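You operate a simulated robot arm through the tools that you are given. There is no shell and no other tool.

You run a simulated robot arm. Do the job below in one go: nothing can be reset, and whatever is moved stays where it is left.

Task
Clamp the green plug in the brass terminal instead of the blue one.
Fine: turn the yellow clamp knob back about a quarter turn to free the blue plug, which goes back into the holder of its colour; tighten the knob on the green plug.

It is judged by the outcome, as a careful person would: the job done as asked, and still so three seconds after it is handed in. It fails if anything else is knocked over, pushed out of place, dropped, spilled or broken.

Robot
A 7-joint arm with a two-finger parallel gripper, fixed in place. Base frame: the origin is at the foot of the arm, x ahead of it, y to its left, z up; the work surface is at about z = 0.8. Units: m, degrees, N and s.
With the tool pointing down near the work surface it reaches from about 0.24 to 0.68 m from the base axis. Its first joint turns from -66.0 to 66.0 degrees. Payload 2.4 kg.
Tool frame: the origin (TCP) lies between the finger pads and is the grasp point; the fingertips stand 0.03 m ahead of it; z points along the fingers, y is the line along which they close. Largest opening 0.094 m; finger width 0.028, thickness 0.01; the body of the gripper, 0.05 by 0.096 m, starts 0.055 m behind the TCP.
Orientation is told as [roll, pitch, yaw] about the base's x, y, z axes, in that order, counted from this pose: with the fingers straight down and closing along the base's y, the tool's x points along the base's -x, its y along +y and its z along -z.

Tools
- The arm moves only by the tool step_arm. Its argument "targets" is one flat list of numbers, 7 for each row, row after row: the shift along the tool's x, y, z in m, then the turn, a rotation vector about the tool's x, y, z in degrees, then the finger opening in m, from 0 to 0.094. In form: [x, y, z, rx, ry, rz, fingers, x, y, z, rx, ry, rz, fingers, ...]. A call has 1 to 20 rows; each row is the pose to reach, as a shift and turn from the pose commanded when the call began, along the tool's axes at that moment. Rows are played at 5 a second. More than 0.05 m and 8.6 degrees between two rows, or a gripper value outside its range, and nothing of the call is played. Where a pose cannot be reached the arm comes as near as it can. A force on the tool above 40 N (or 10 N above the force at the start of the call, whichever is more), or a blocked arm, ends the call early, and 0.2 s more pass. Each finger travels about 0.153 m/s and halts on what it meets, pressing with about 30 N; the grip force reading is that of the motor and also rises with nothing between the fingers. The clock runs only during rows and for 0.2 s after the last one: add rows that repeat a pose to give the fingers time. The reply holds the time, the measured pose of the TCP, the force on the tool along the base axes, the opening and the grip force, in the units named above and with some noise, with the torque about the TCP (base axes, N m) and any sound that the robot's microphone picked up.
- Cameras (640 x 400 px; columns grow to the right, rows downward): "scene" is fixed at [0.0438, 0.4734, 1.4476]; the picture's right is [-0.65, -0.76, 0.00], its down [-0.47, 0.40, -0.79] and it looks along [0.60, -0.51, -0.62] (base axes); focal length 359 px, centre (320, 200). "wrist" rides on the gripper at [0.076, 0.014, -0.102] in the tool frame; the picture's right is [-0.18, 0.98, 0.00], its down [-0.75, -0.14, -0.64] and it looks along [-0.63, -0.12, 0.77] (tool axes); focal length 243 px, centre (320, 200). There is no depth. A picture from a camera that has moved, and an enlarged one, comes with that camera's place and axes in the base frame and with its lens. The place of the scene camera against the robot may be out by one fixed shift of up to 0.018 m in any direction.
- grab_frame(camera): a new picture of that camera. The clock stands still meanwhile.
- inspect(camera, box): a new picture of the part [left, top, right, bottom] of that camera's present view, enlarged. The clock stands still meanwhile.
- hand_in(): hands the job in; it is judged then, once.

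Nothing tells you positions but the pictures and the camera data. Unless the task says otherwise, let go and move clear before handing in.

The tools are called as name(argument=value, ...) on one line, values as JSON. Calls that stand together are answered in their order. step_arm: Moves the arm, as the interface text tells. Its arguments: {"type":"object","properties":{"targets":{"type":"array"}},"required":["targets"]} The other tools are called the same way: grab_frame (camera) takes a picture; inspect (camera, box) takes an enlarged picture of a part of a camera's view; hand_in () hands the job in.

At the start:

```text
time_s: 0.0
tcp_pos: [0.3857, 0.1636, 1.169]
orientation: [0.0, 0.0, -0.1]
contact_force: [0.5, 0.0, 0.4]
ft_torque: [0.0, -0.01, 0.02]
gripper_width: 0.0938
gripper_force: 0.0
```

scene: 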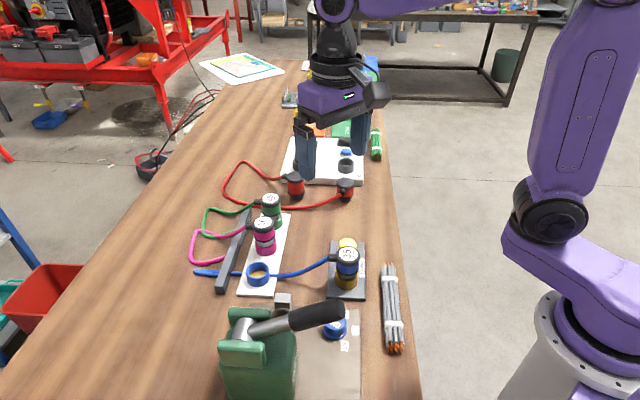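
wrist: 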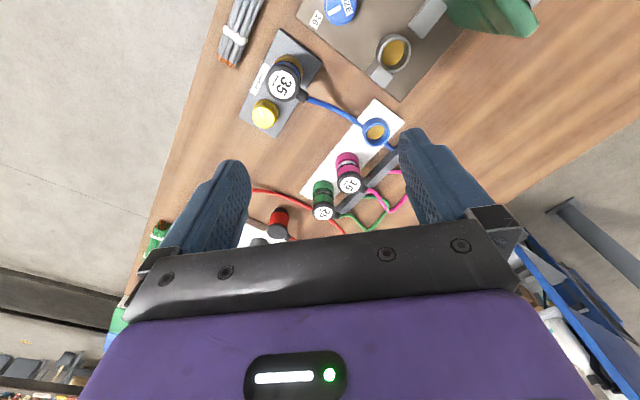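

I see the table with a gray plate holding the blue plug in the brass terminal with a yellow knob beside it, and a white holder strip with blue (empty), magenta and green holders. I'll look closer first.

inspect(camera="scene", box=[180, 170, 420, 320])

inspect(camera="wrist", box=[220, 20, 440, 240])

```text
2.67 times, centred on (300, 245) of scene
camera zoom: at [0.0438, 0.4734, 1.4476], right [-0.65, -0.76, 0.0], down [-0.47, 0.4, -0.79], along [0.6, -0.51, -0.62], focal length 956 px, centre (373, 80)
```

zoom: 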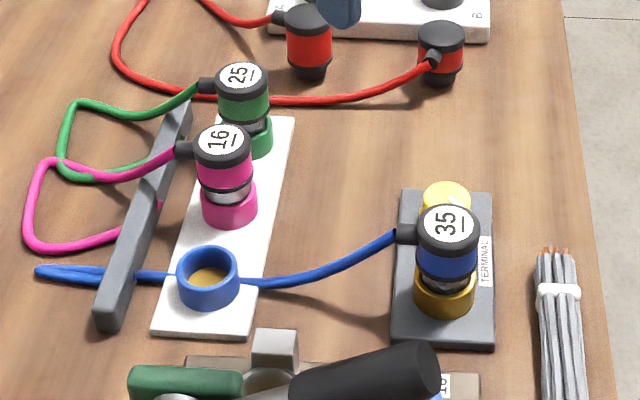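

```text
1.82 times, centred on (330, 130) of wrist
camera zoom: at [0.3096, 0.1777, 1.2709], right [0.18, 0.98, 0.0], down [0.75, -0.14, 0.64], along [0.63, -0.12, -0.77], focal length 441 px, centre (302, 327)
```

zoom: 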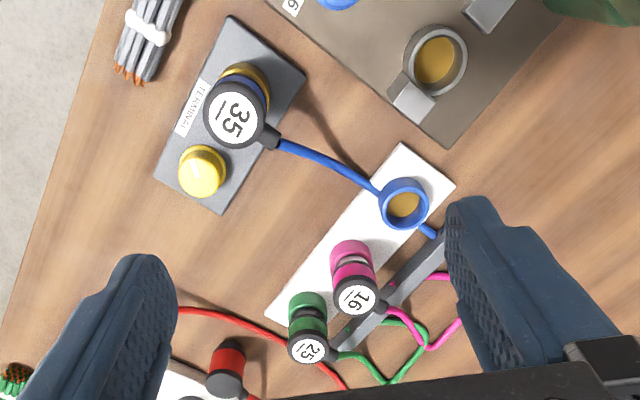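

I'm moving the hand nearer to the terminal to get close wrist views.

step_arm(targets=[0.017, -0.009, 0.034, 0, 0, 0, 0.094, 0.034, -0.018, 0.068, 0, 0, 0, 0.094, 0.052, -0.026, 0.101, 0, 0, 0, 0.094, 0.069, -0.035, 0.135, 0, 0, 0, 0.094, 0.086, -0.044, 0.169, 0, 0, 0, 0.094, 0.086, -0.044, 0.169, 0, 0, 0, 0.094])

grab_frame(camera="wrist")

```text
time_s: 1.4
tcp_pos: [0.2988, 0.1195, 1.0016]
orientation: [0.0, 0.0, 0.0]
contact_force: [0.2, 0.0, -0.8]
ft_torque: [0.02, -0.02, 0.01]
gripper_width: 0.0941
gripper_force: 0.1
```

```text
taken
camera wrist: at [0.2225, 0.1336, 1.1024], right [0.18, 0.98, 0.0], down [0.75, -0.14, 0.64], along [0.63, -0.12, -0.77], focal length 243 px, centre (320, 200)
```

wrist: 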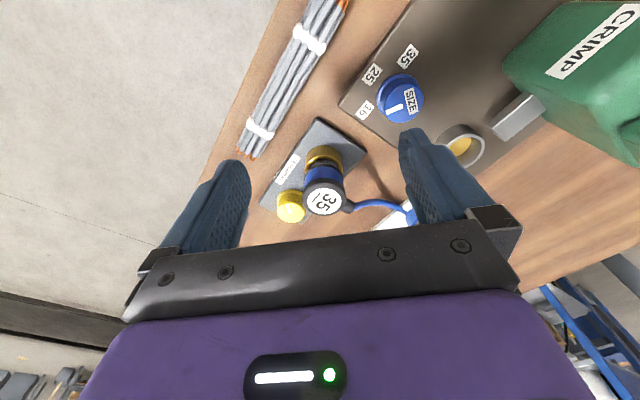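

inspect(camera="wrist", box=[250, 100, 410, 240])

inspect(camera="scene", box=[310, 220, 390, 310])

inspect(camera="scene", box=[210, 180, 310, 310])

```text
2.86 times, centred on (330, 170) of wrist
camera zoom: at [0.2225, 0.1336, 1.1024], right [0.18, 0.98, 0.0], down [0.75, -0.14, 0.64], along [0.63, -0.12, -0.77], focal length 693 px, centre (291, 286)
```

zoom: 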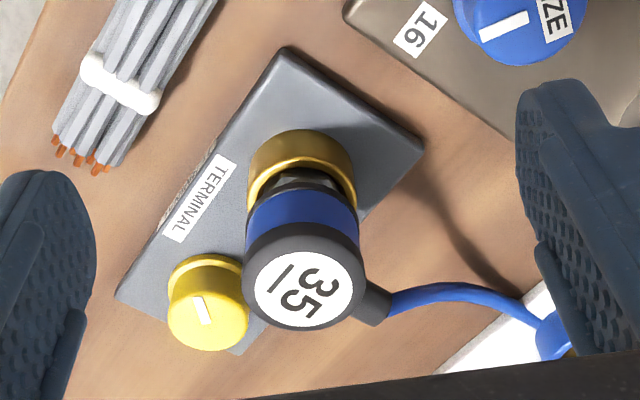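

```text
4.44 times, centred on (350, 265) of scene
camera zoom: at [0.0438, 0.4734, 1.4476], right [-0.65, -0.76, 0.0], down [-0.47, 0.4, -0.79], along [0.6, -0.51, -0.62], focal length 1594 px, centre (187, -89)
```

zoom: 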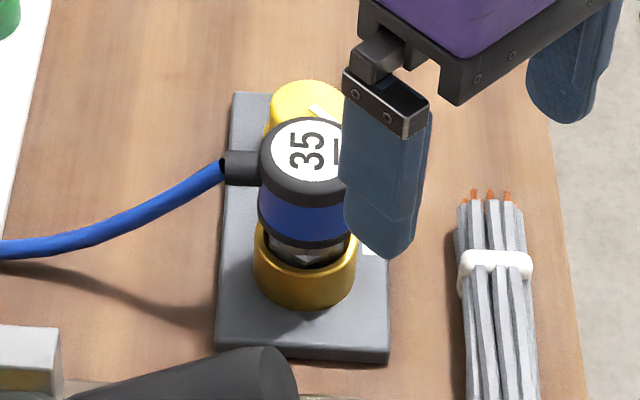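

```text
3.08 times, centred on (260, 245) of scene
camera zoom: at [0.0438, 0.4734, 1.4476], right [-0.65, -0.76, 0.0], down [-0.47, 0.4, -0.79], along [0.6, -0.51, -0.62], focal length 1104 px, centre (505, 62)
```

zoom: 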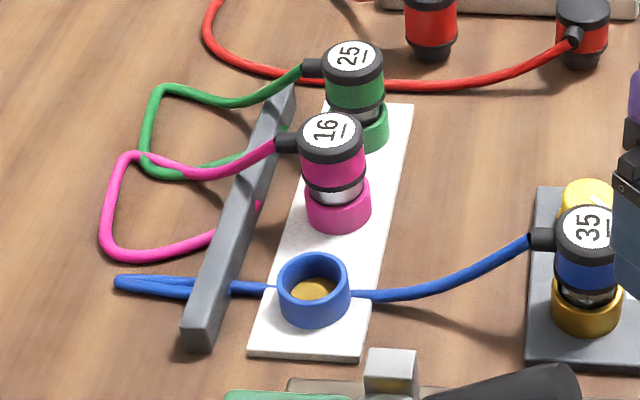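

The plug top seems to be near (0.395, 0.107, 0.893) and the knob top near (0.45, 0.05, 0.842), with the plate turned by 45°. I'll take another view of the knob, then views of the holder strip.

step_arm(targets=[-0.019, -0.024, 0.01, 0, 0, 0, 0.094, -0.038, -0.047, 0.02, 0, 0, 0, 0.094, -0.038, -0.047, 0.02, 0, 0, 0, 0.094])

inspect(camera="wrist", box=[240, 110, 400, 240])

step_arm(targets=[-0.02, 0.04, -0.02, 0, 0, 0, 0.094, -0.04, 0.08, -0.03, 0, 0, 0, 0.094, -0.06, 0.11, -0.03, 0, 0, 0, 0.094, -0.09, 0.14, -0.03, 0, 0, 0, 0.094, -0.09, 0.14, -0.03, 0, 0, 0, 0.094])

grab_frame(camera="wrist")

```text
time_s: 2.2
tcp_pos: [0.3376, 0.0721, 0.9793]
orientation: [-0.1, -0.1, 0.0]
contact_force: [-0.6, 0.0, 0.5]
ft_torque: [-0.01, -0.02, 0.01]
gripper_width: 0.094
gripper_force: 0.1
```

```text
3.08 times, centred on (320, 175) of wrist
camera zoom: at [0.2615, 0.0865, 1.0816], right [0.18, 0.98, 0.0], down [0.75, -0.14, 0.64], along [0.63, -0.12, -0.77], focal length 746 px, centre (320, 277)
```

zoom: 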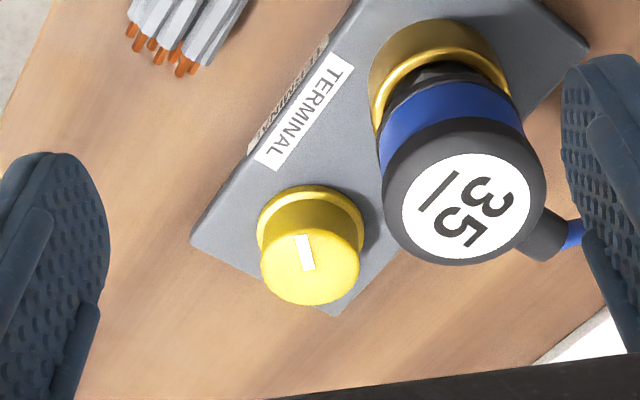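

```text
time_s: 3.4
tcp_pos: [0.4278, 0.2144, 1.0108]
orientation: [0.0, 0.0, 0.0]
contact_force: [0.2, -0.1, 0.2]
ft_torque: [0.01, -0.01, 0.03]
gripper_width: 0.0939
gripper_force: 0.0
```

```text
taken
camera wrist: at [0.3514, 0.2275, 1.112], right [0.18, 0.98, 0.0], down [0.75, -0.14, 0.64], along [0.63, -0.12, -0.77], focal length 243 px, centre (320, 200)
```

wrist: 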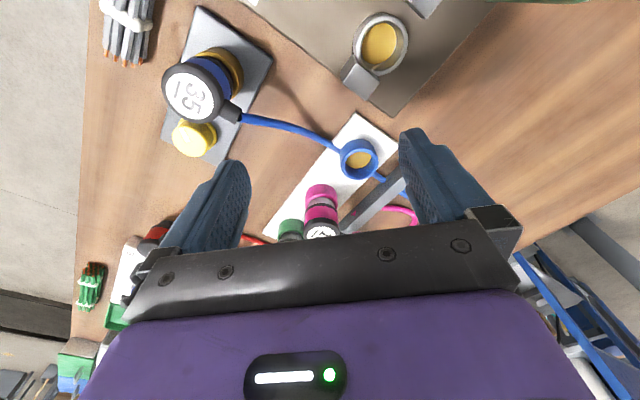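

I have refined the knob to about (0.453, 0.046, 0.84). I'm enlarging this view of the holder strip before going to the knob.

inspect(camera="wrist", box=[240, 100, 420, 250])

step_arm(targets=[-0.03, 0.02, 0, 0, 0, 0, 0.094, -0.06, 0.04, 0, 0, 0, 0, 0.094, -0.09, 0.05, 0, 0, 0, 0, 0.094, -0.09, 0.05, 0, 0, 0, 0, 0.094])

grab_frame(camera="wrist")

inspect(camera="wrist", box=[230, 90, 420, 230])

```text
2.67 times, centred on (330, 175) of wrist
camera zoom: at [0.3514, 0.2275, 1.112], right [0.18, 0.98, 0.0], down [0.75, -0.14, 0.64], along [0.63, -0.12, -0.77], focal length 647 px, centre (293, 267)
```

zoom: 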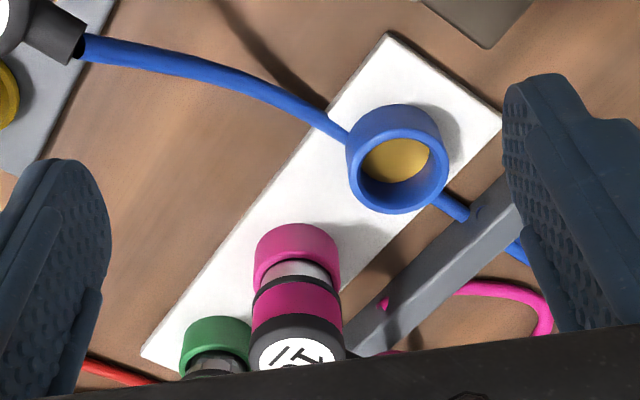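

```text
time_s: 4.4
tcp_pos: [0.5184, 0.2635, 1.0101]
orientation: [0.0, 0.1, 0.0]
contact_force: [0.3, 0.4, 0.2]
ft_torque: [0.03, 0.02, -0.02]
gripper_width: 0.0937
gripper_force: 0.1
```

```text
taken
camera wrist: at [0.4422, 0.2782, 1.1115], right [0.18, 0.98, 0.0], down [0.75, -0.14, 0.64], along [0.63, -0.12, -0.77], focal length 243 px, centre (320, 200)
```

wrist: 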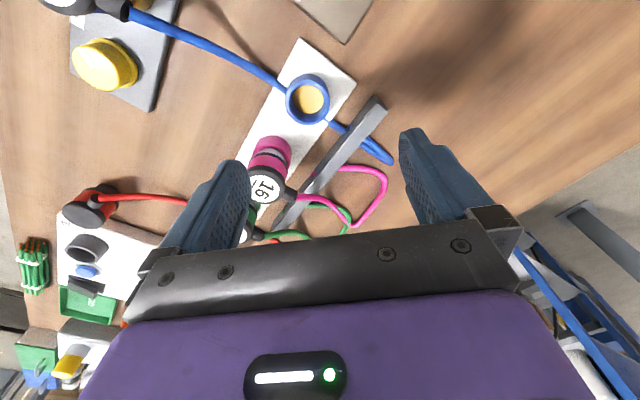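

```text
2.86 times, centred on (325, 160) of wrist
camera zoom: at [0.4422, 0.2782, 1.1115], right [0.18, 0.98, 0.0], down [0.75, -0.14, 0.64], along [0.63, -0.12, -0.77], focal length 693 px, centre (306, 314)
```

zoom: 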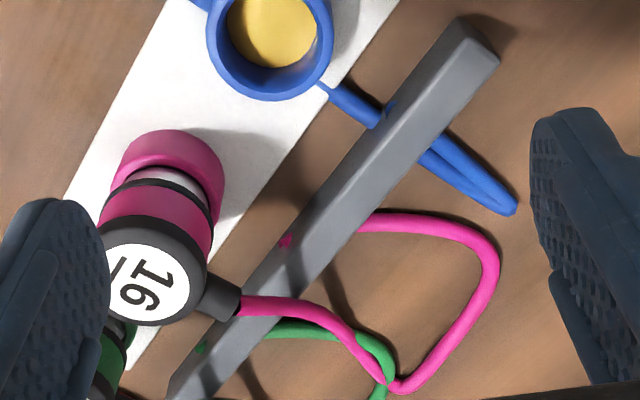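

The blue holder is at about (0.529, 0.247), magenta at (0.597, 0.184) and green at (0.663, 0.121). Next I'll hover above the knob with the hand yawed by -45° and check the alignment.

step_arm(targets=[0.0109, -0.036, 0.007, 0, 0, 7.5, 0.08, 0.0218, -0.0725, 0.013, 0, 0, 15, 0.066, 0.0327, -0.109, 0.02, 0, 0, 22.5, 0.066, 0.0436, -0.145, 0.027, 0, 0, 30, 0.066, 0.0545, -0.181, 0.033, 0, 0, 37.5, 0.066, 0.0654, -0.2175, 0.04, 0, 0, 45, 0.066, 0.0654, -0.2175, 0.04, 0, 0, 45, 0.066])

grab_frame(camera="wrist")

grab_frame(camera="scene")

```text
time_s: 6.0
tcp_pos: [0.4531, 0.0444, 0.9712]
orientation: [-0.1, 0.0, -45.2]
contact_force: [-0.5, -0.7, 0.0]
ft_torque: [-0.01, -0.01, 0.02]
gripper_width: 0.0659
gripper_force: 0.0
```

```text
taken
camera wrist: at [0.4085, 0.1086, 1.0725], right [0.83, 0.56, 0.0], down [0.43, -0.63, 0.64], along [0.36, -0.53, -0.77], focal length 243 px, centre (320, 200)
```

wrist: 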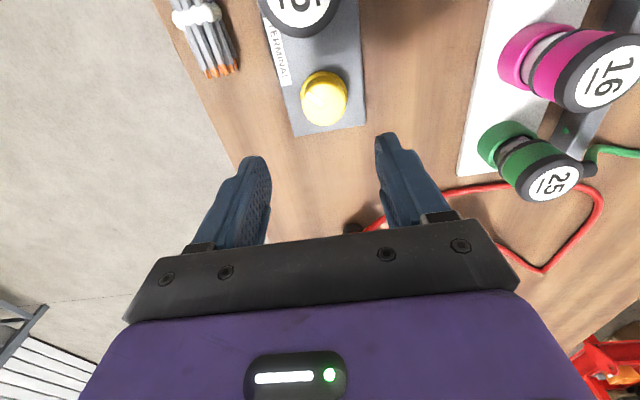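

```text
taken
```

scene: 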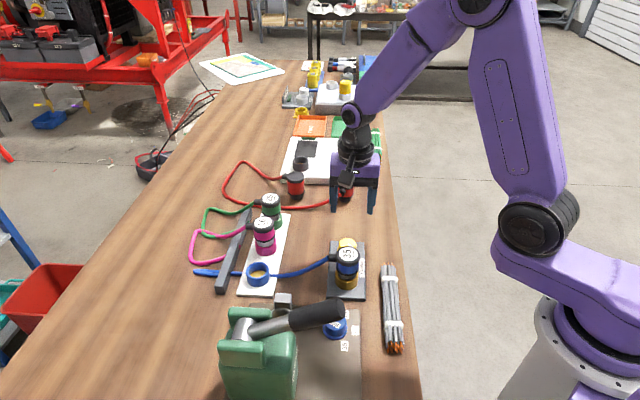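

The knob sits nearly centred in the hand's lateral direction. I'm enlarging it to measure precisely, and looking at the green plug as well.

inspect(camera="wrist", box=[250, 40, 400, 140])

inspect(camera="wrist", box=[460, 80, 620, 220])

```text
4.00 times, centred on (325, 90) of wrist
camera zoom: at [0.4085, 0.1086, 1.0725], right [0.83, 0.56, 0.0], down [0.43, -0.63, 0.64], along [0.36, -0.53, -0.77], focal length 970 px, centre (300, 640)
```

zoom: 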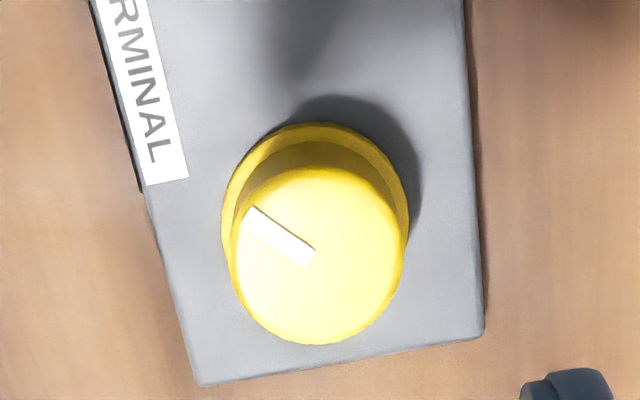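

```text
2.86 times, centred on (540, 150) of wrist
camera zoom: at [0.4085, 0.1086, 1.0725], right [0.83, 0.56, 0.0], down [0.43, -0.63, 0.64], along [0.36, -0.53, -0.77], focal length 693 px, centre (-309, 343)
```

zoom: 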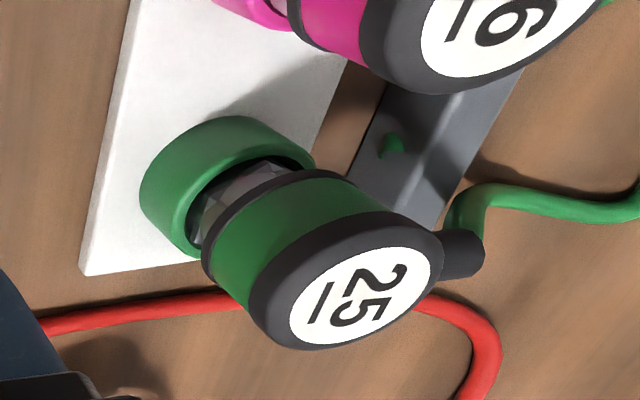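

The knob axis is at about (0.455, 0.047), top at z≈0.84. I'm descending part way and checking the alignment again.

step_arm(targets=[-0.001, 0.003, 0.03, 0, 0, 0, 0.066, -0.001, 0.003, 0.06, 0, 0, 0, 0.066, -0.001, 0.003, 0.085, 0, 0, 0, 0.066, -0.001, 0.003, 0.085, 0, 0, 0, 0.066])

inspect(camera="wrist", box=[220, 60, 420, 220])

inspect(camera="scene", box=[290, 150, 420, 310])

```text
time_s: 7.0
tcp_pos: [0.457, 0.0462, 0.886]
orientation: [0.0, -0.1, -44.9]
contact_force: [0.5, 0.4, 0.3]
ft_torque: [0.01, -0.02, -0.02]
gripper_width: 0.0661
gripper_force: 0.1
```

```text
2.50 times, centred on (320, 140) of wrist
camera zoom: at [0.4119, 0.1106, 0.9869], right [0.83, 0.56, 0.0], down [0.43, -0.63, 0.64], along [0.36, -0.53, -0.77], focal length 606 px, centre (320, 350)
```

zoom: 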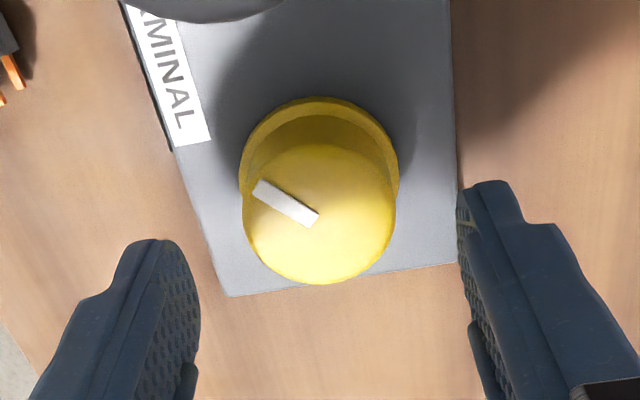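

```text
2.50 times, centred on (355, 230) of scene
camera zoom: at [0.0438, 0.4734, 1.4476], right [-0.65, -0.76, 0.0], down [-0.47, 0.4, -0.79], along [0.6, -0.51, -0.62], focal length 897 px, centre (232, 125)
```

zoom: 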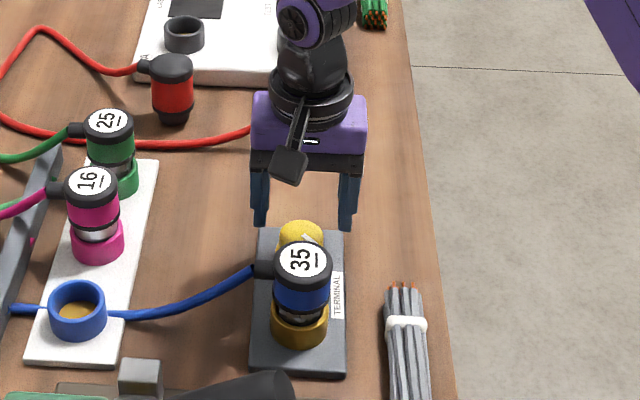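

Alignment matches. I'm descending around the knob and closing gently.

step_arm(targets=[0, 0, 0.018, 0, 0, 0, 0.066, 0, 0, 0.034, 0, 0, 0, 0.066, 0, 0, 0.034, 0, 0, 0, 0.066, 0, 0, 0.034, 0, 0, 0, 0.05, 0, 0, 0.034, 0, 0, 0, 0.034, 0, 0, 0.034, 0, 0, 0, 0.034])

inspect(camera="wrist", box=[220, 60, 420, 220])

inspect(camera="scene", box=[290, 150, 420, 310])

```text
time_s: 8.4
tcp_pos: [0.4562, 0.0458, 0.8523]
orientation: [0.0, 0.0, -44.9]
contact_force: [-0.3, -0.3, -6.1]
ft_torque: [-0.04, -0.13, 0.05]
gripper_width: 0.041
gripper_force: 44.7
```

```text
2.50 times, centred on (320, 140) of wrist
camera zoom: at [0.4116, 0.1103, 0.9532], right [0.83, 0.56, 0.0], down [0.43, -0.63, 0.64], along [0.36, -0.53, -0.77], focal length 606 px, centre (320, 350)
```

zoom: 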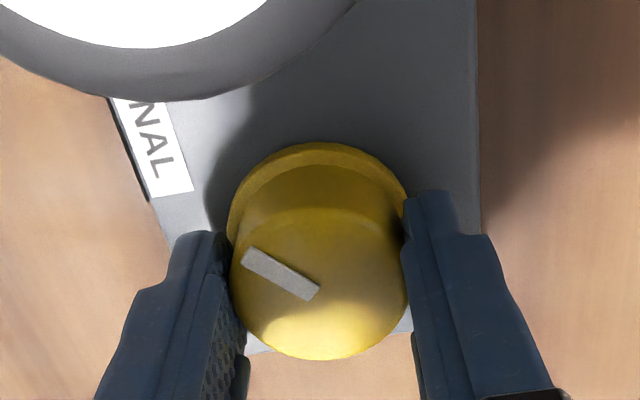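

```text
2.50 times, centred on (355, 230) of scene
camera zoom: at [0.0439, 0.4734, 1.4476], right [-0.65, -0.76, 0.0], down [-0.47, 0.4, -0.79], along [0.6, -0.51, -0.62], focal length 897 px, centre (232, 125)
```

zoom: 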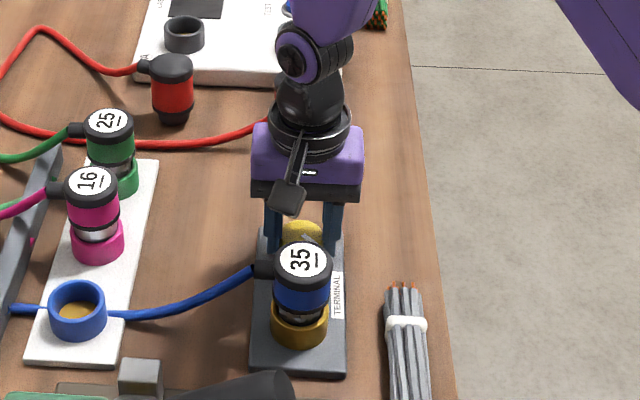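

The knob is gripped (0.041 m). I'm turning it back counter-clockwise in small steps while watching the torque.

step_arm(targets=[0, 0, 0, 0, 0, -5, 0.034, 0, 0, 0, 0, 0, -10, 0.034, 0, 0, 0, 0, 0, -15, 0.034, 0, 0, 0, 0, 0, -15, 0.034])

inspect(camera="wrist", box=[220, 60, 420, 220])

```text
time_s: 9.4
tcp_pos: [0.4562, 0.0463, 0.851]
orientation: [0.0, -0.1, -30.0]
contact_force: [0.2, -3.4, 5.0]
ft_torque: [0.06, 0.62, -0.01]
gripper_width: 0.0412
gripper_force: 45.6
```

```text
2.50 times, centred on (320, 140) of wrist
camera zoom: at [0.3964, 0.0966, 0.9531], right [0.65, 0.76, 0.0], down [0.58, -0.5, 0.64], along [0.49, -0.42, -0.77], focal length 606 px, centre (320, 350)
```

zoom: 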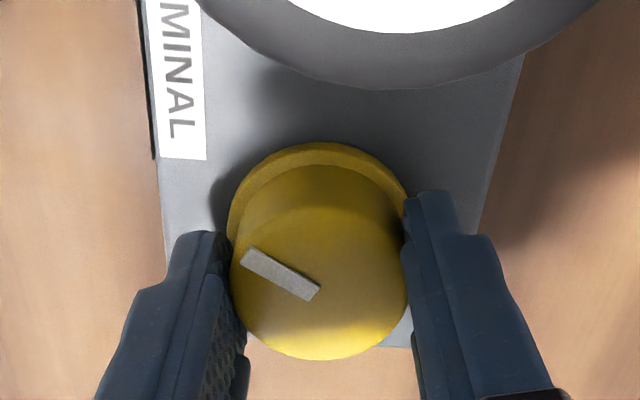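

The knob turns freely with the gripper in this direction. I'm continuing to about a quarter turn in total.

step_arm(targets=[0, 0, 0, 0, 0, -7.5, 0.034, 0, 0, 0, 0, 0, -15, 0.034, 0, 0, 0, 0, 0, -22.5, 0.034, 0, 0, 0, 0, 0, -30, 0.034, 0, 0, 0, 0, 0, -37.5, 0.034, 0, 0, 0, 0, 0, -45, 0.034, 0, 0, 0, 0, 0, -52.5, 0.034, 0, 0, 0, 0, 0, -60, 0.034, 0, 0, 0, 0, 0, -67.5, 0.034, 0, 0, 0, 0, 0, -75, 0.034, 0, 0, 0, 0, 0, -75, 0.034])

inspect(camera="wrist", box=[220, 60, 420, 220])

inspect(camera="scene", box=[290, 150, 420, 310])

```text
time_s: 11.8
tcp_pos: [0.4551, 0.0444, 0.8521]
orientation: [0.0, 0.0, 45.1]
contact_force: [-0.6, -12.4, 22.3]
ft_torque: [-0.65, 0.49, -0.01]
gripper_width: 0.0413
gripper_force: 44.7
```

```text
2.50 times, centred on (320, 140) of wrist
camera zoom: at [0.3914, 0.0015, 0.9531], right [-0.57, 0.82, 0.0], down [0.63, 0.43, 0.64], along [0.53, 0.36, -0.77], focal length 606 px, centre (320, 350)
```

zoom: 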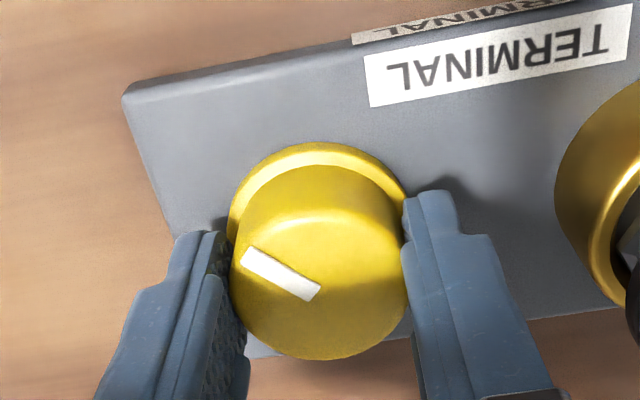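

```text
2.50 times, centred on (355, 230) of scene
camera zoom: at [0.0435, 0.4731, 1.4477], right [-0.65, -0.76, 0.0], down [-0.47, 0.4, -0.79], along [0.6, -0.51, -0.62], focal length 897 px, centre (232, 125)
```

zoom: 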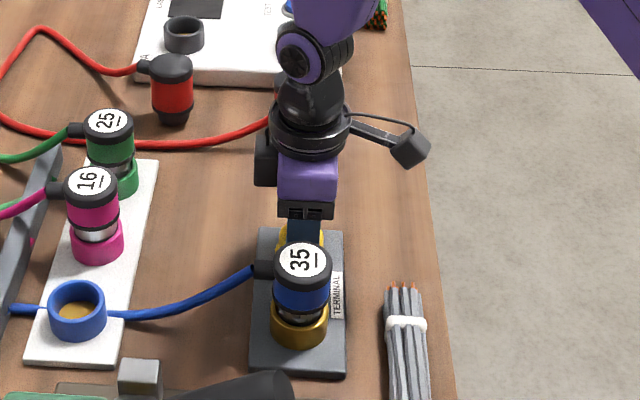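

The knob has turned back by 90°. I'm releasing it, rising straight up, and then moving over the blue plug.

step_arm(targets=[0, 0, 0, 0, 0, 0, 0.05, 0, 0, 0, 0, 0, 0, 0.062, 0, 0, 0, 0, 0, 0, 0.062, 0, 0, -0.03, 0, 0, 0, 0.062, 0, 0, -0.07, 0, 0, 0, 0.062, 0, 0, -0.109, 0, 0, 0, 0.066, 0, 0.043, -0.109, 0, 0, 0, 0.07, 0, 0.0854, -0.109, 0, 0, 0, 0.07, 0, 0.0854, -0.109, 0, 0, 0, 0.07])

grab_frame(camera="wrist")

inspect(camera="wrist", box=[220, 60, 420, 220])

inspect(camera="scene", box=[290, 150, 420, 310])

```text
time_s: 13.8
tcp_pos: [0.3953, 0.1061, 0.9606]
orientation: [0.0, 0.0, 45.0]
contact_force: [-0.7, -0.4, 0.4]
ft_torque: [-0.01, 0.01, 0.0]
gripper_width: 0.0699
gripper_force: 0.0
```

```text
taken
camera wrist: at [0.331, 0.0627, 1.0628], right [-0.56, 0.83, 0.0], down [0.63, 0.43, 0.64], along [0.53, 0.36, -0.77], focal length 243 px, centre (320, 200)
```

wrist: 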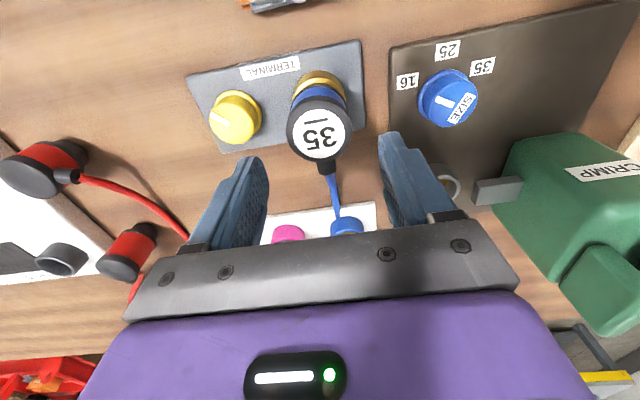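

```text
2.50 times, centred on (320, 140) of wrist
camera zoom: at [0.331, 0.0627, 1.0628], right [-0.56, 0.83, 0.0], down [0.63, 0.43, 0.64], along [0.53, 0.36, -0.77], focal length 606 px, centre (320, 350)
```

zoom: 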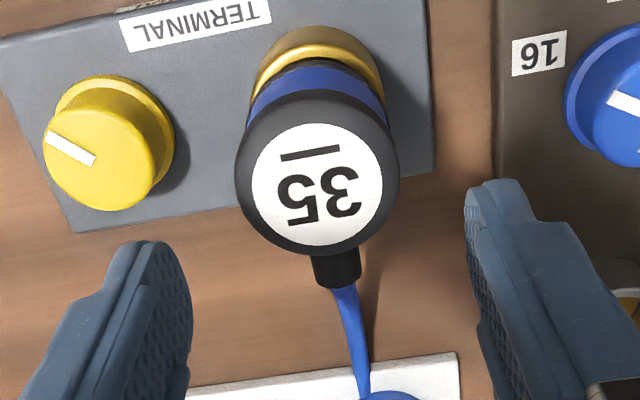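

```text
2.50 times, centred on (355, 230) of scene
camera zoom: at [0.0438, 0.4734, 1.4476], right [-0.65, -0.76, 0.0], down [-0.47, 0.4, -0.79], along [0.6, -0.51, -0.62], focal length 897 px, centre (232, 125)
```

zoom: 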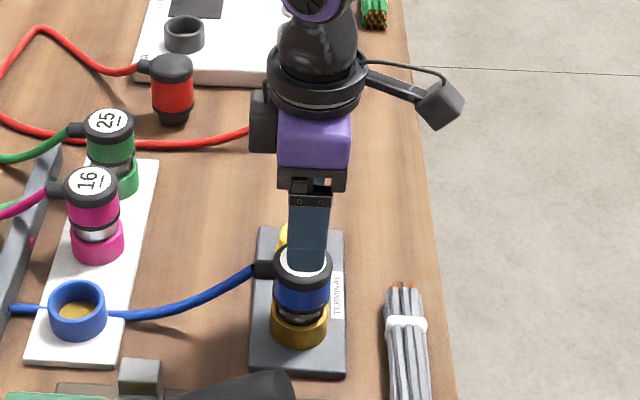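

The hand is centred on the blue plug. I'm descending and closing on its body.

step_arm(targets=[0, 0, 0.03, 0, 0, 0, 0.072, 0, 0, 0.06, 0, 0, 0, 0.072, 0, 0, 0.089, 0, 0, 0, 0.072, 0, 0, 0.089, 0, 0, 0, 0.06, 0, 0, 0.089, 0, 0, 0, 0.038, 0, 0, 0.089, 0, 0, 0, 0.036, 0, 0, 0.089, 0, 0, 0, 0.036])

grab_frame(camera="wrist")

inspect(camera="scene", box=[290, 150, 420, 310])

```text
time_s: 15.4
tcp_pos: [0.3946, 0.1061, 0.8719]
orientation: [0.0, -0.1, 45.0]
contact_force: [1.5, 0.7, -0.5]
ft_torque: [0.0, 0.01, -0.01]
gripper_width: 0.0472
gripper_force: 30.5
```

```text
taken
camera wrist: at [0.3309, 0.0624, 0.9729], right [-0.56, 0.83, 0.0], down [0.63, 0.43, 0.64], along [0.53, 0.36, -0.77], focal length 243 px, centre (320, 200)
```

wrist: 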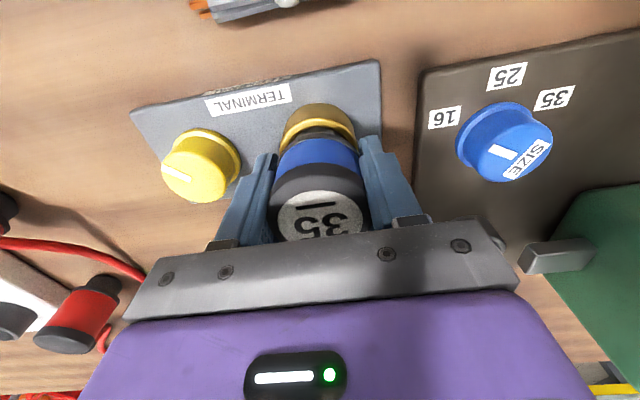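

```text
2.50 times, centred on (355, 230) of scene
camera zoom: at [0.0439, 0.4734, 1.4476], right [-0.65, -0.76, 0.0], down [-0.47, 0.4, -0.79], along [0.6, -0.51, -0.62], focal length 897 px, centre (232, 125)
```

zoom: 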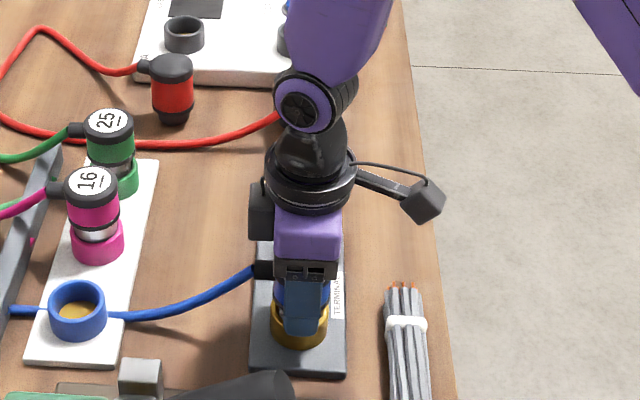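

The blue plug is gripped (0.047 m). I'm lifting slowly to check that it comes free.

step_arm(targets=[0, 0, -0.005, 0, 0, 0, 0.036, 0, 0, -0.01, 0, 0, 0, 0.036, 0, 0, -0.015, 0, 0, 0, 0.036, 0, 0, -0.015, 0, 0, 0, 0.036])

inspect(camera="wrist", box=[220, 60, 420, 240])

```text
time_s: 16.4
tcp_pos: [0.3948, 0.1072, 0.8865]
orientation: [0.0, 0.0, 45.0]
contact_force: [0.3, 0.0, -0.9]
ft_torque: [-0.01, 0.0, -0.01]
gripper_width: 0.0478
gripper_force: 29.9
```

```text
2.22 times, centred on (320, 150) of wrist
camera zoom: at [0.3309, 0.0627, 0.9877], right [-0.56, 0.83, 0.0], down [0.63, 0.43, 0.64], along [0.53, 0.36, -0.77], focal length 539 px, centre (320, 311)
```

zoom: 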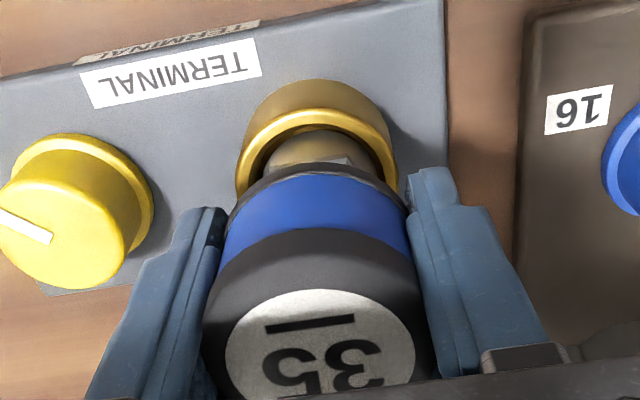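

The plug is coming out freely. I'm lifting it well clear.

step_arm(targets=[0, 0, -0.01, 0, 0, 0, 0.036, 0, 0, -0.02, 0, 0, 0, 0.036, 0, 0, -0.03, 0, 0, 0, 0.036, 0, 0, -0.045, 0, 0, 0, 0.036, 0, 0, -0.06, 0, 0, 0, 0.036, 0, 0, -0.075, 0, 0, 0, 0.036, 0, 0, -0.075, 0, 0, 0, 0.036])

grab_frame(camera="wrist")

inspect(camera="scene", box=[230, 140, 390, 310])

```text
time_s: 18.0
tcp_pos: [0.3951, 0.1072, 0.9621]
orientation: [0.0, 0.0, 45.1]
contact_force: [0.5, -0.2, -1.0]
ft_torque: [-0.01, 0.0, 0.01]
gripper_width: 0.0477
gripper_force: 30.0
```

```text
taken
camera wrist: at [0.3313, 0.0629, 1.0632], right [-0.56, 0.83, 0.0], down [0.63, 0.43, 0.64], along [0.53, 0.36, -0.77], focal length 243 px, centre (320, 200)
```

wrist: 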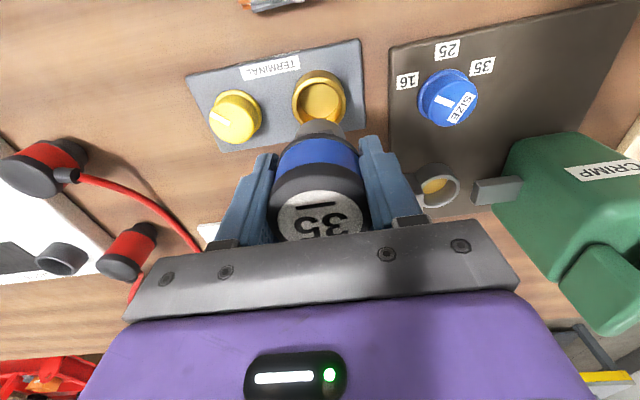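

```text
2.35 times, centred on (310, 225) of scene
camera zoom: at [0.0439, 0.4734, 1.4476], right [-0.65, -0.76, 0.0], down [-0.47, 0.4, -0.79], along [0.6, -0.51, -0.62], focal length 844 px, centre (344, 141)
```

zoom: 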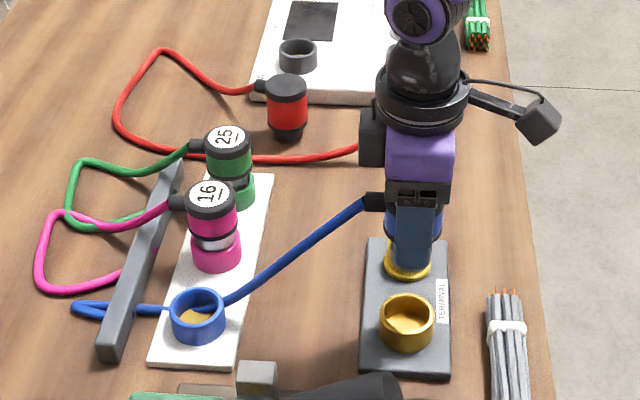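

The blue plug is free of the terminal and hangs straight in the gripper. I'm inspecting the empty terminal for its exact position, then carrying the plug over the blue holder.

inspect(camera="wrist", box=[240, 50, 400, 150])

step_arm(targets=[-0.03, 0.001, 0, 0, 0, 0, 0.036, -0.065, 0.002, 0, 0, 0, 0, 0.036, -0.1, 0.003, 0, 0, 0, 0, 0.036, -0.135, 0.004, 0, 0, 0, 0, 0.036, -0.165, 0.004, 0, 0, 0, 0, 0.036, -0.194, 0.0041, 0, 0, 0, 0, 0.036, -0.194, 0.0041, 0, 0, 0, 0, 0.036])

grab_frame(camera="wrist")

inspect(camera="wrist", box=[240, 50, 400, 150])

inspect(camera="scene", box=[190, 160, 350, 310])

```text
4.00 times, centred on (320, 100) of wrist
camera zoom: at [0.3313, 0.0629, 1.0632], right [-0.56, 0.83, 0.0], down [0.63, 0.43, 0.64], along [0.53, 0.36, -0.77], focal length 970 px, centre (320, 600)
```

zoom: 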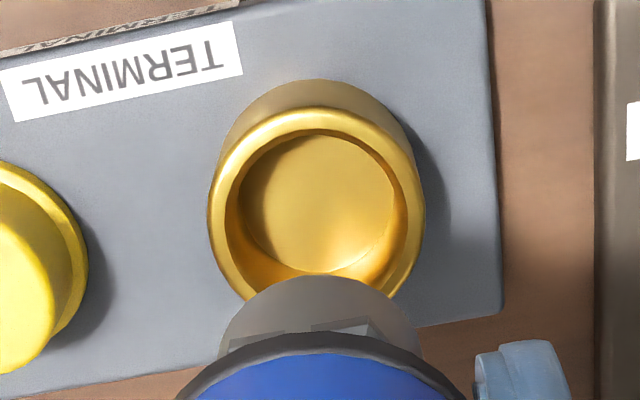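

```text
time_s: 19.6
tcp_pos: [0.5291, 0.2476, 0.9618]
orientation: [0.0, 0.1, 44.8]
contact_force: [-0.2, 0.3, -0.2]
ft_torque: [0.0, -0.02, 0.0]
gripper_width: 0.0476
gripper_force: 30.0
```

```text
taken
camera wrist: at [0.4653, 0.2034, 1.0628], right [-0.56, 0.83, 0.0], down [0.63, 0.43, 0.64], along [0.53, 0.36, -0.77], focal length 243 px, centre (320, 200)
```

wrist: 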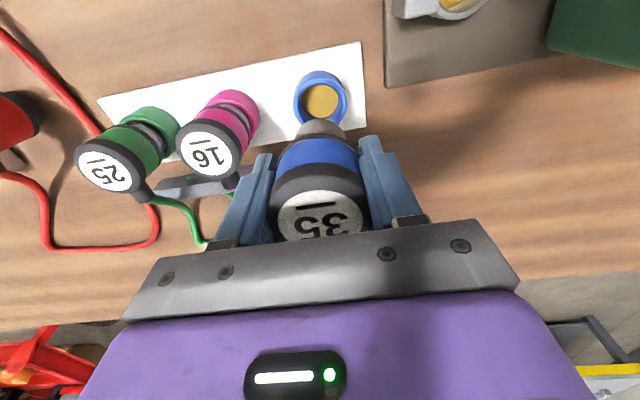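

```text
4.00 times, centred on (320, 100) of wrist
camera zoom: at [0.4653, 0.2034, 1.0628], right [-0.56, 0.83, 0.0], down [0.63, 0.43, 0.64], along [0.53, 0.36, -0.77], focal length 970 px, centre (320, 600)
```

zoom: 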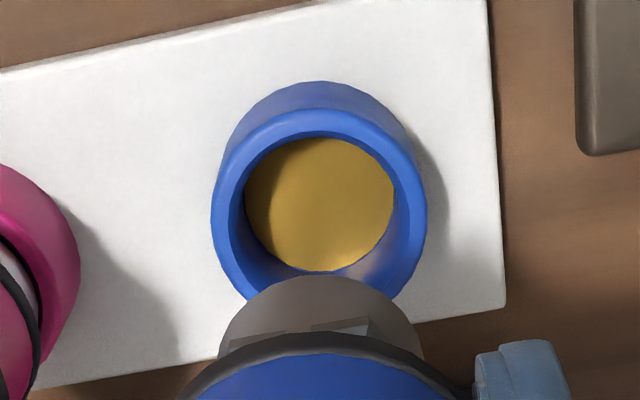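

```text
2.67 times, centred on (270, 235) of scene
camera zoom: at [0.0439, 0.4734, 1.4476], right [-0.65, -0.76, 0.0], down [-0.47, 0.4, -0.79], along [0.6, -0.51, -0.62], focal length 956 px, centre (453, 107)
```

zoom: 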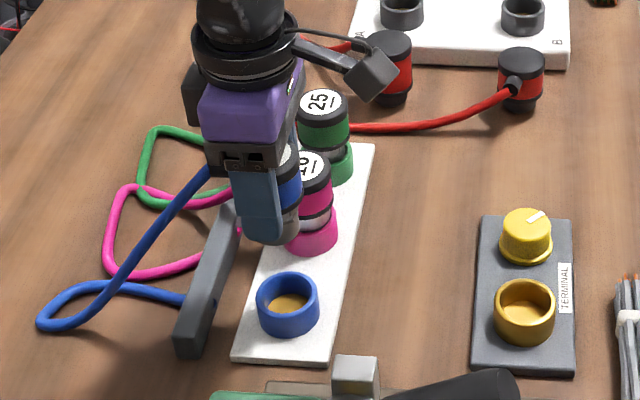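

The blue holder view almost exactly matches the terminal view, so the plug is over the holder to within about 1 mm and the seat height is the same. I'm descending part way and checking.

step_arm(targets=[0, 0.0007, 0.02, 0, 0, 0, 0.036, 0, 0.0007, 0.04, 0, 0, 0, 0.036, 0, 0.0007, 0.053, 0, 0, 0, 0.036, 0, 0.0007, 0.053, 0, 0, 0, 0.036])

inspect(camera="wrist", box=[220, 60, 420, 240])

inspect(camera="scene", box=[190, 160, 350, 310])

```text
time_s: 20.6
tcp_pos: [0.5294, 0.2477, 0.9089]
orientation: [0.0, 0.1, 45.0]
contact_force: [1.1, 0.4, -0.6]
ft_torque: [-0.02, 0.0, -0.02]
gripper_width: 0.0475
gripper_force: 29.5
```

```text
2.22 times, centred on (320, 150) of wrist
camera zoom: at [0.465, 0.2038, 1.0098], right [-0.56, 0.83, 0.0], down [0.63, 0.43, 0.64], along [0.53, 0.36, -0.77], focal length 539 px, centre (320, 311)
```

zoom: 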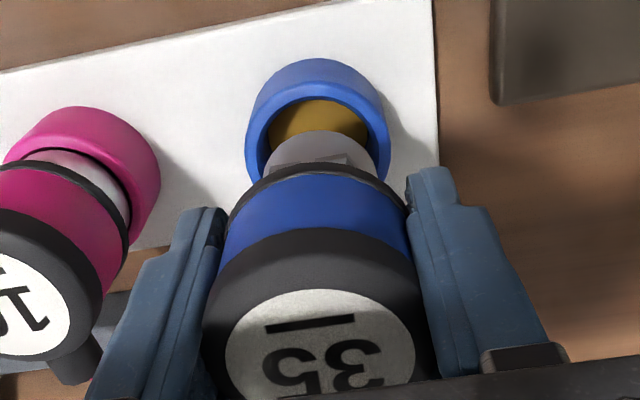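

```text
2.67 times, centred on (270, 235) of scene
camera zoom: at [0.0439, 0.4734, 1.4476], right [-0.65, -0.76, 0.0], down [-0.47, 0.4, -0.79], along [0.6, -0.51, -0.62], focal length 956 px, centre (453, 107)
```

zoom: 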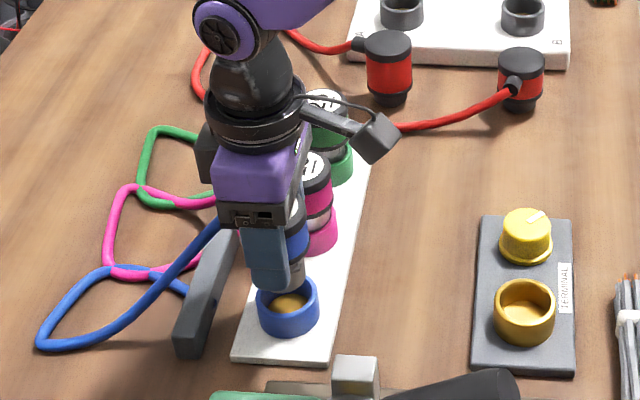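

The pin is centred over the holder bore. I'm lowering it slowly in small steps.

step_arm(targets=[0, 0, 0.006, 0, 0, 0, 0.036, 0, 0, 0.012, 0, 0, 0, 0.036, 0, 0, 0.018, 0, 0, 0, 0.036, 0, 0, 0.024, 0, 0, 0, 0.036, 0, 0, 0.024, 0, 0, 0, 0.036])

inspect(camera="wrist", box=[220, 60, 420, 240])

```text
time_s: 21.8
tcp_pos: [0.5285, 0.2476, 0.8841]
orientation: [-0.1, 0.0, 45.0]
contact_force: [0.5, -0.3, -0.8]
ft_torque: [0.03, 0.02, -0.01]
gripper_width: 0.0474
gripper_force: 30.3
```

```text
2.22 times, centred on (320, 150) of wrist
camera zoom: at [0.465, 0.2037, 0.9859], right [-0.56, 0.83, 0.0], down [0.63, 0.43, 0.64], along [0.53, 0.36, -0.77], focal length 539 px, centre (320, 311)
```

zoom: 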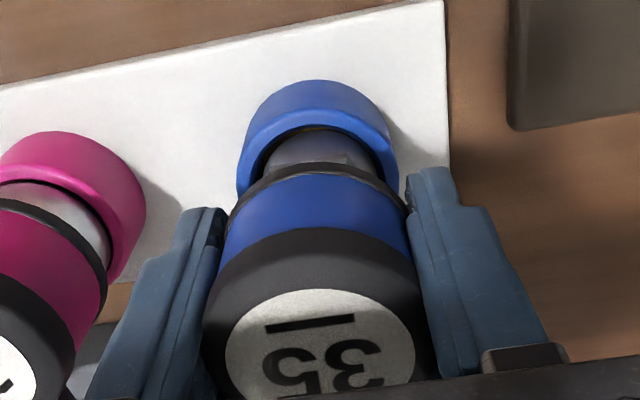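

The pin is entering cleanly with no force. I'm lowering it to the seat.

step_arm(targets=[0, 0, 0.004, 0, 0, 0, 0.036, 0, 0, 0.008, 0, 0, 0, 0.036, 0, 0, 0.011, 0, 0, 0, 0.036, 0, 0, 0.011, 0, 0, 0, 0.036])

inspect(camera="wrist", box=[220, 60, 420, 240])

```text
time_s: 22.8
tcp_pos: [0.5302, 0.2466, 0.8738]
orientation: [0.0, 0.0, 45.1]
contact_force: [-0.4, -0.5, -0.8]
ft_torque: [-0.04, -0.04, -0.02]
gripper_width: 0.0473
gripper_force: 30.2
```

```text
2.22 times, centred on (320, 150) of wrist
camera zoom: at [0.4652, 0.2036, 0.9752], right [-0.56, 0.83, 0.0], down [0.63, 0.43, 0.64], along [0.53, 0.36, -0.77], focal length 539 px, centre (320, 311)
```

zoom: 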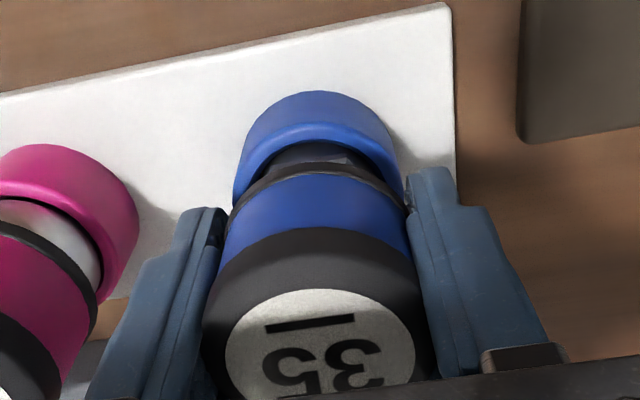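

I'm still not feeling the bottom, so I'll go down millimetre by millimetre.

step_arm(targets=[0, 0, 0.001, 0, 0, 0, 0.036, 0, 0, 0.002, 0, 0, 0, 0.036, 0, 0, 0.002, 0, 0, 0, 0.036])

```text
time_s: 23.6
tcp_pos: [0.53, 0.2477, 0.8714]
orientation: [0.0, 0.1, 45.0]
contact_force: [0.5, 1.0, -1.1]
ft_torque: [0.01, -0.01, 0.0]
gripper_width: 0.0474
gripper_force: 29.8
```

step_arm(targets=[0, 0, 0.001, 0, 0, 0, 0.036, 0, 0, 0.002, 0, 0, 0, 0.036, 0, 0, 0.002, 0, 0, 0, 0.036])

inspect(camera="wrist", box=[220, 60, 420, 240])

inspect(camera="scene", box=[190, 160, 350, 310])

```text
time_s: 24.4
tcp_pos: [0.5286, 0.2466, 0.8688]
orientation: [0.1, -0.1, 45.0]
contact_force: [0.2, -0.2, -1.7]
ft_torque: [-0.02, -0.04, 0.01]
gripper_width: 0.0475
gripper_force: 30.1
```

```text
2.22 times, centred on (320, 150) of wrist
camera zoom: at [0.4648, 0.2036, 0.9707], right [-0.56, 0.83, 0.0], down [0.63, 0.43, 0.64], along [0.53, 0.36, -0.77], focal length 539 px, centre (320, 311)
```

zoom: 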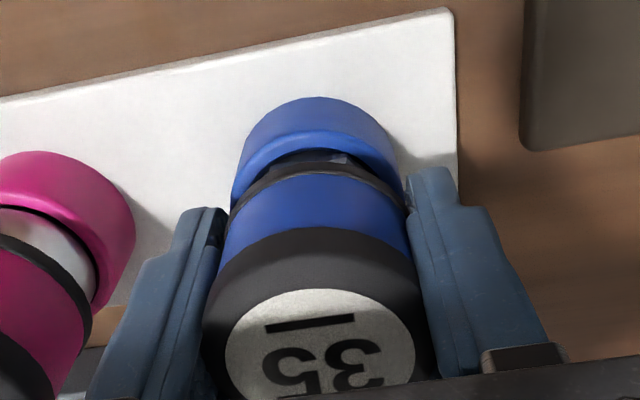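

```text
2.67 times, centred on (270, 235) of scene
camera zoom: at [0.0439, 0.4734, 1.4476], right [-0.65, -0.76, 0.0], down [-0.47, 0.4, -0.79], along [0.6, -0.51, -0.62], focal length 956 px, centre (453, 107)
```

zoom: 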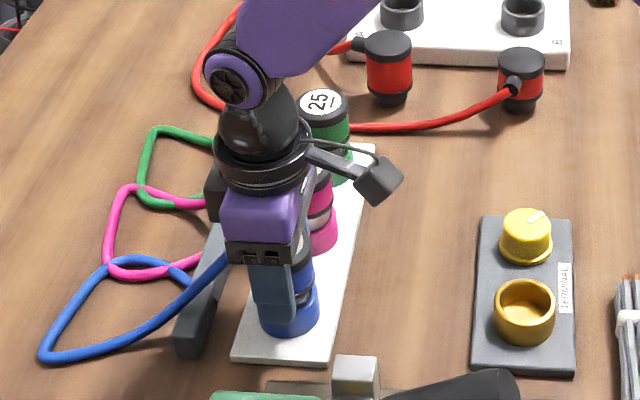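

The force is still low. I'm continuing downward in 1 mm steps to find the seat.

step_arm(targets=[0, 0, 0.001, 0, 0, 0, 0.036, 0, 0, 0.002, 0, 0, 0, 0.036, 0, 0, 0.002, 0, 0, 0, 0.036])

```text
time_s: 25.2
tcp_pos: [0.5288, 0.2485, 0.8709]
orientation: [0.0, -0.1, 45.0]
contact_force: [-5.9, -4.7, 24.4]
ft_torque: [-0.26, 0.29, -0.05]
gripper_width: 0.0473
gripper_force: 30.4
```

The plug has bottomed out (24 N up). I'm relieving the pressure, releasing it and rising.

step_arm(targets=[0, 0, -0.001, 0, 0, 0, 0.036, 0, 0, -0.002, 0, 0, 0, 0.036, 0, 0, -0.002, 0, 0, 0, 0.05, 0, 0, -0.002, 0, 0, 0, 0.066, 0, 0, -0.002, 0, 0, 0, 0.07, 0, 0, -0.002, 0, 0, 0, 0.07])

inspect(camera="wrist", box=[220, 60, 420, 240])

```text
time_s: 26.6
tcp_pos: [0.5273, 0.2479, 0.8695]
orientation: [0.1, 0.0, 44.9]
contact_force: [0.0, -0.1, 0.2]
ft_torque: [0.0, -0.01, 0.0]
gripper_width: 0.0701
gripper_force: 0.1
```

```text
2.22 times, centred on (320, 150) of wrist
camera zoom: at [0.4645, 0.2037, 0.9712], right [-0.56, 0.83, 0.0], down [0.63, 0.43, 0.64], along [0.53, 0.36, -0.77], focal length 539 px, centre (320, 311)
```

zoom: 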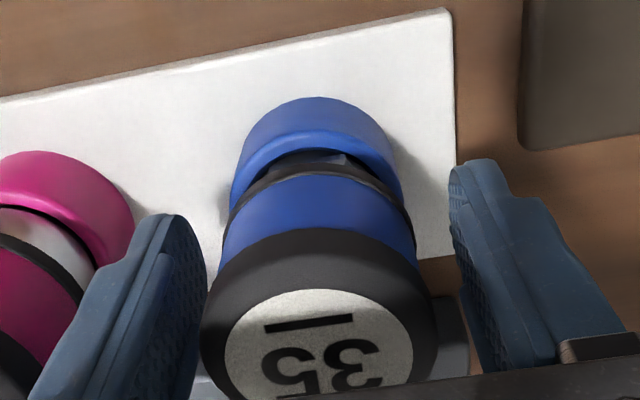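

The plug stands on its own. I'm rising clear and checking from both cameras.

step_arm(targets=[0, 0, -0.03, 0, 0, 0, 0.07, 0, 0, -0.065, 0, 0, 0, 0.07, 0, 0, -0.1, 0, 0, 0, 0.07, 0, 0, -0.1, 0, 0, 0, 0.07])

grab_frame(camera="wrist")

inspect(camera="scene", box=[190, 160, 350, 310])

```text
time_s: 27.6
tcp_pos: [0.5284, 0.2474, 0.9716]
orientation: [0.0, 0.0, 45.0]
contact_force: [-0.1, 0.1, 0.7]
ft_torque: [0.01, 0.01, 0.01]
gripper_width: 0.07
gripper_force: 0.1
```

```text
taken
camera wrist: at [0.4645, 0.2028, 1.0714], right [-0.56, 0.83, 0.0], down [0.63, 0.43, 0.64], along [0.53, 0.36, -0.77], focal length 243 px, centre (320, 200)
```

wrist: 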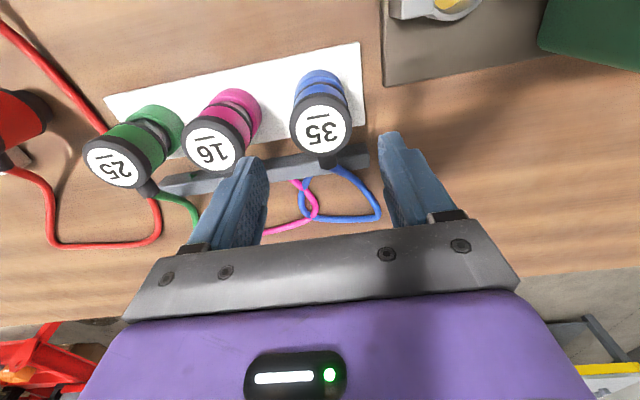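

```text
2.67 times, centred on (270, 235) of scene
camera zoom: at [0.0438, 0.4734, 1.4476], right [-0.65, -0.76, 0.0], down [-0.47, 0.4, -0.79], along [0.6, -0.51, -0.62], focal length 956 px, centre (453, 107)
```

zoom: 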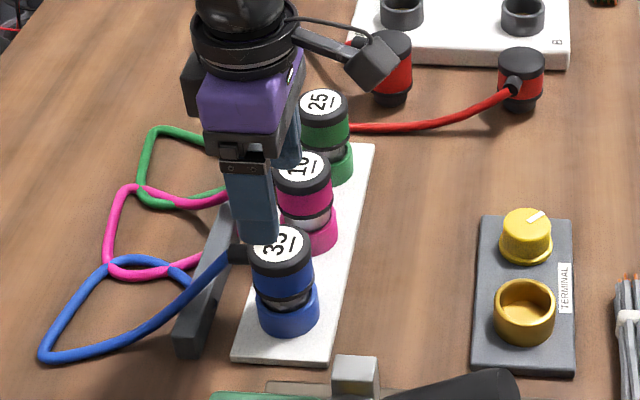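

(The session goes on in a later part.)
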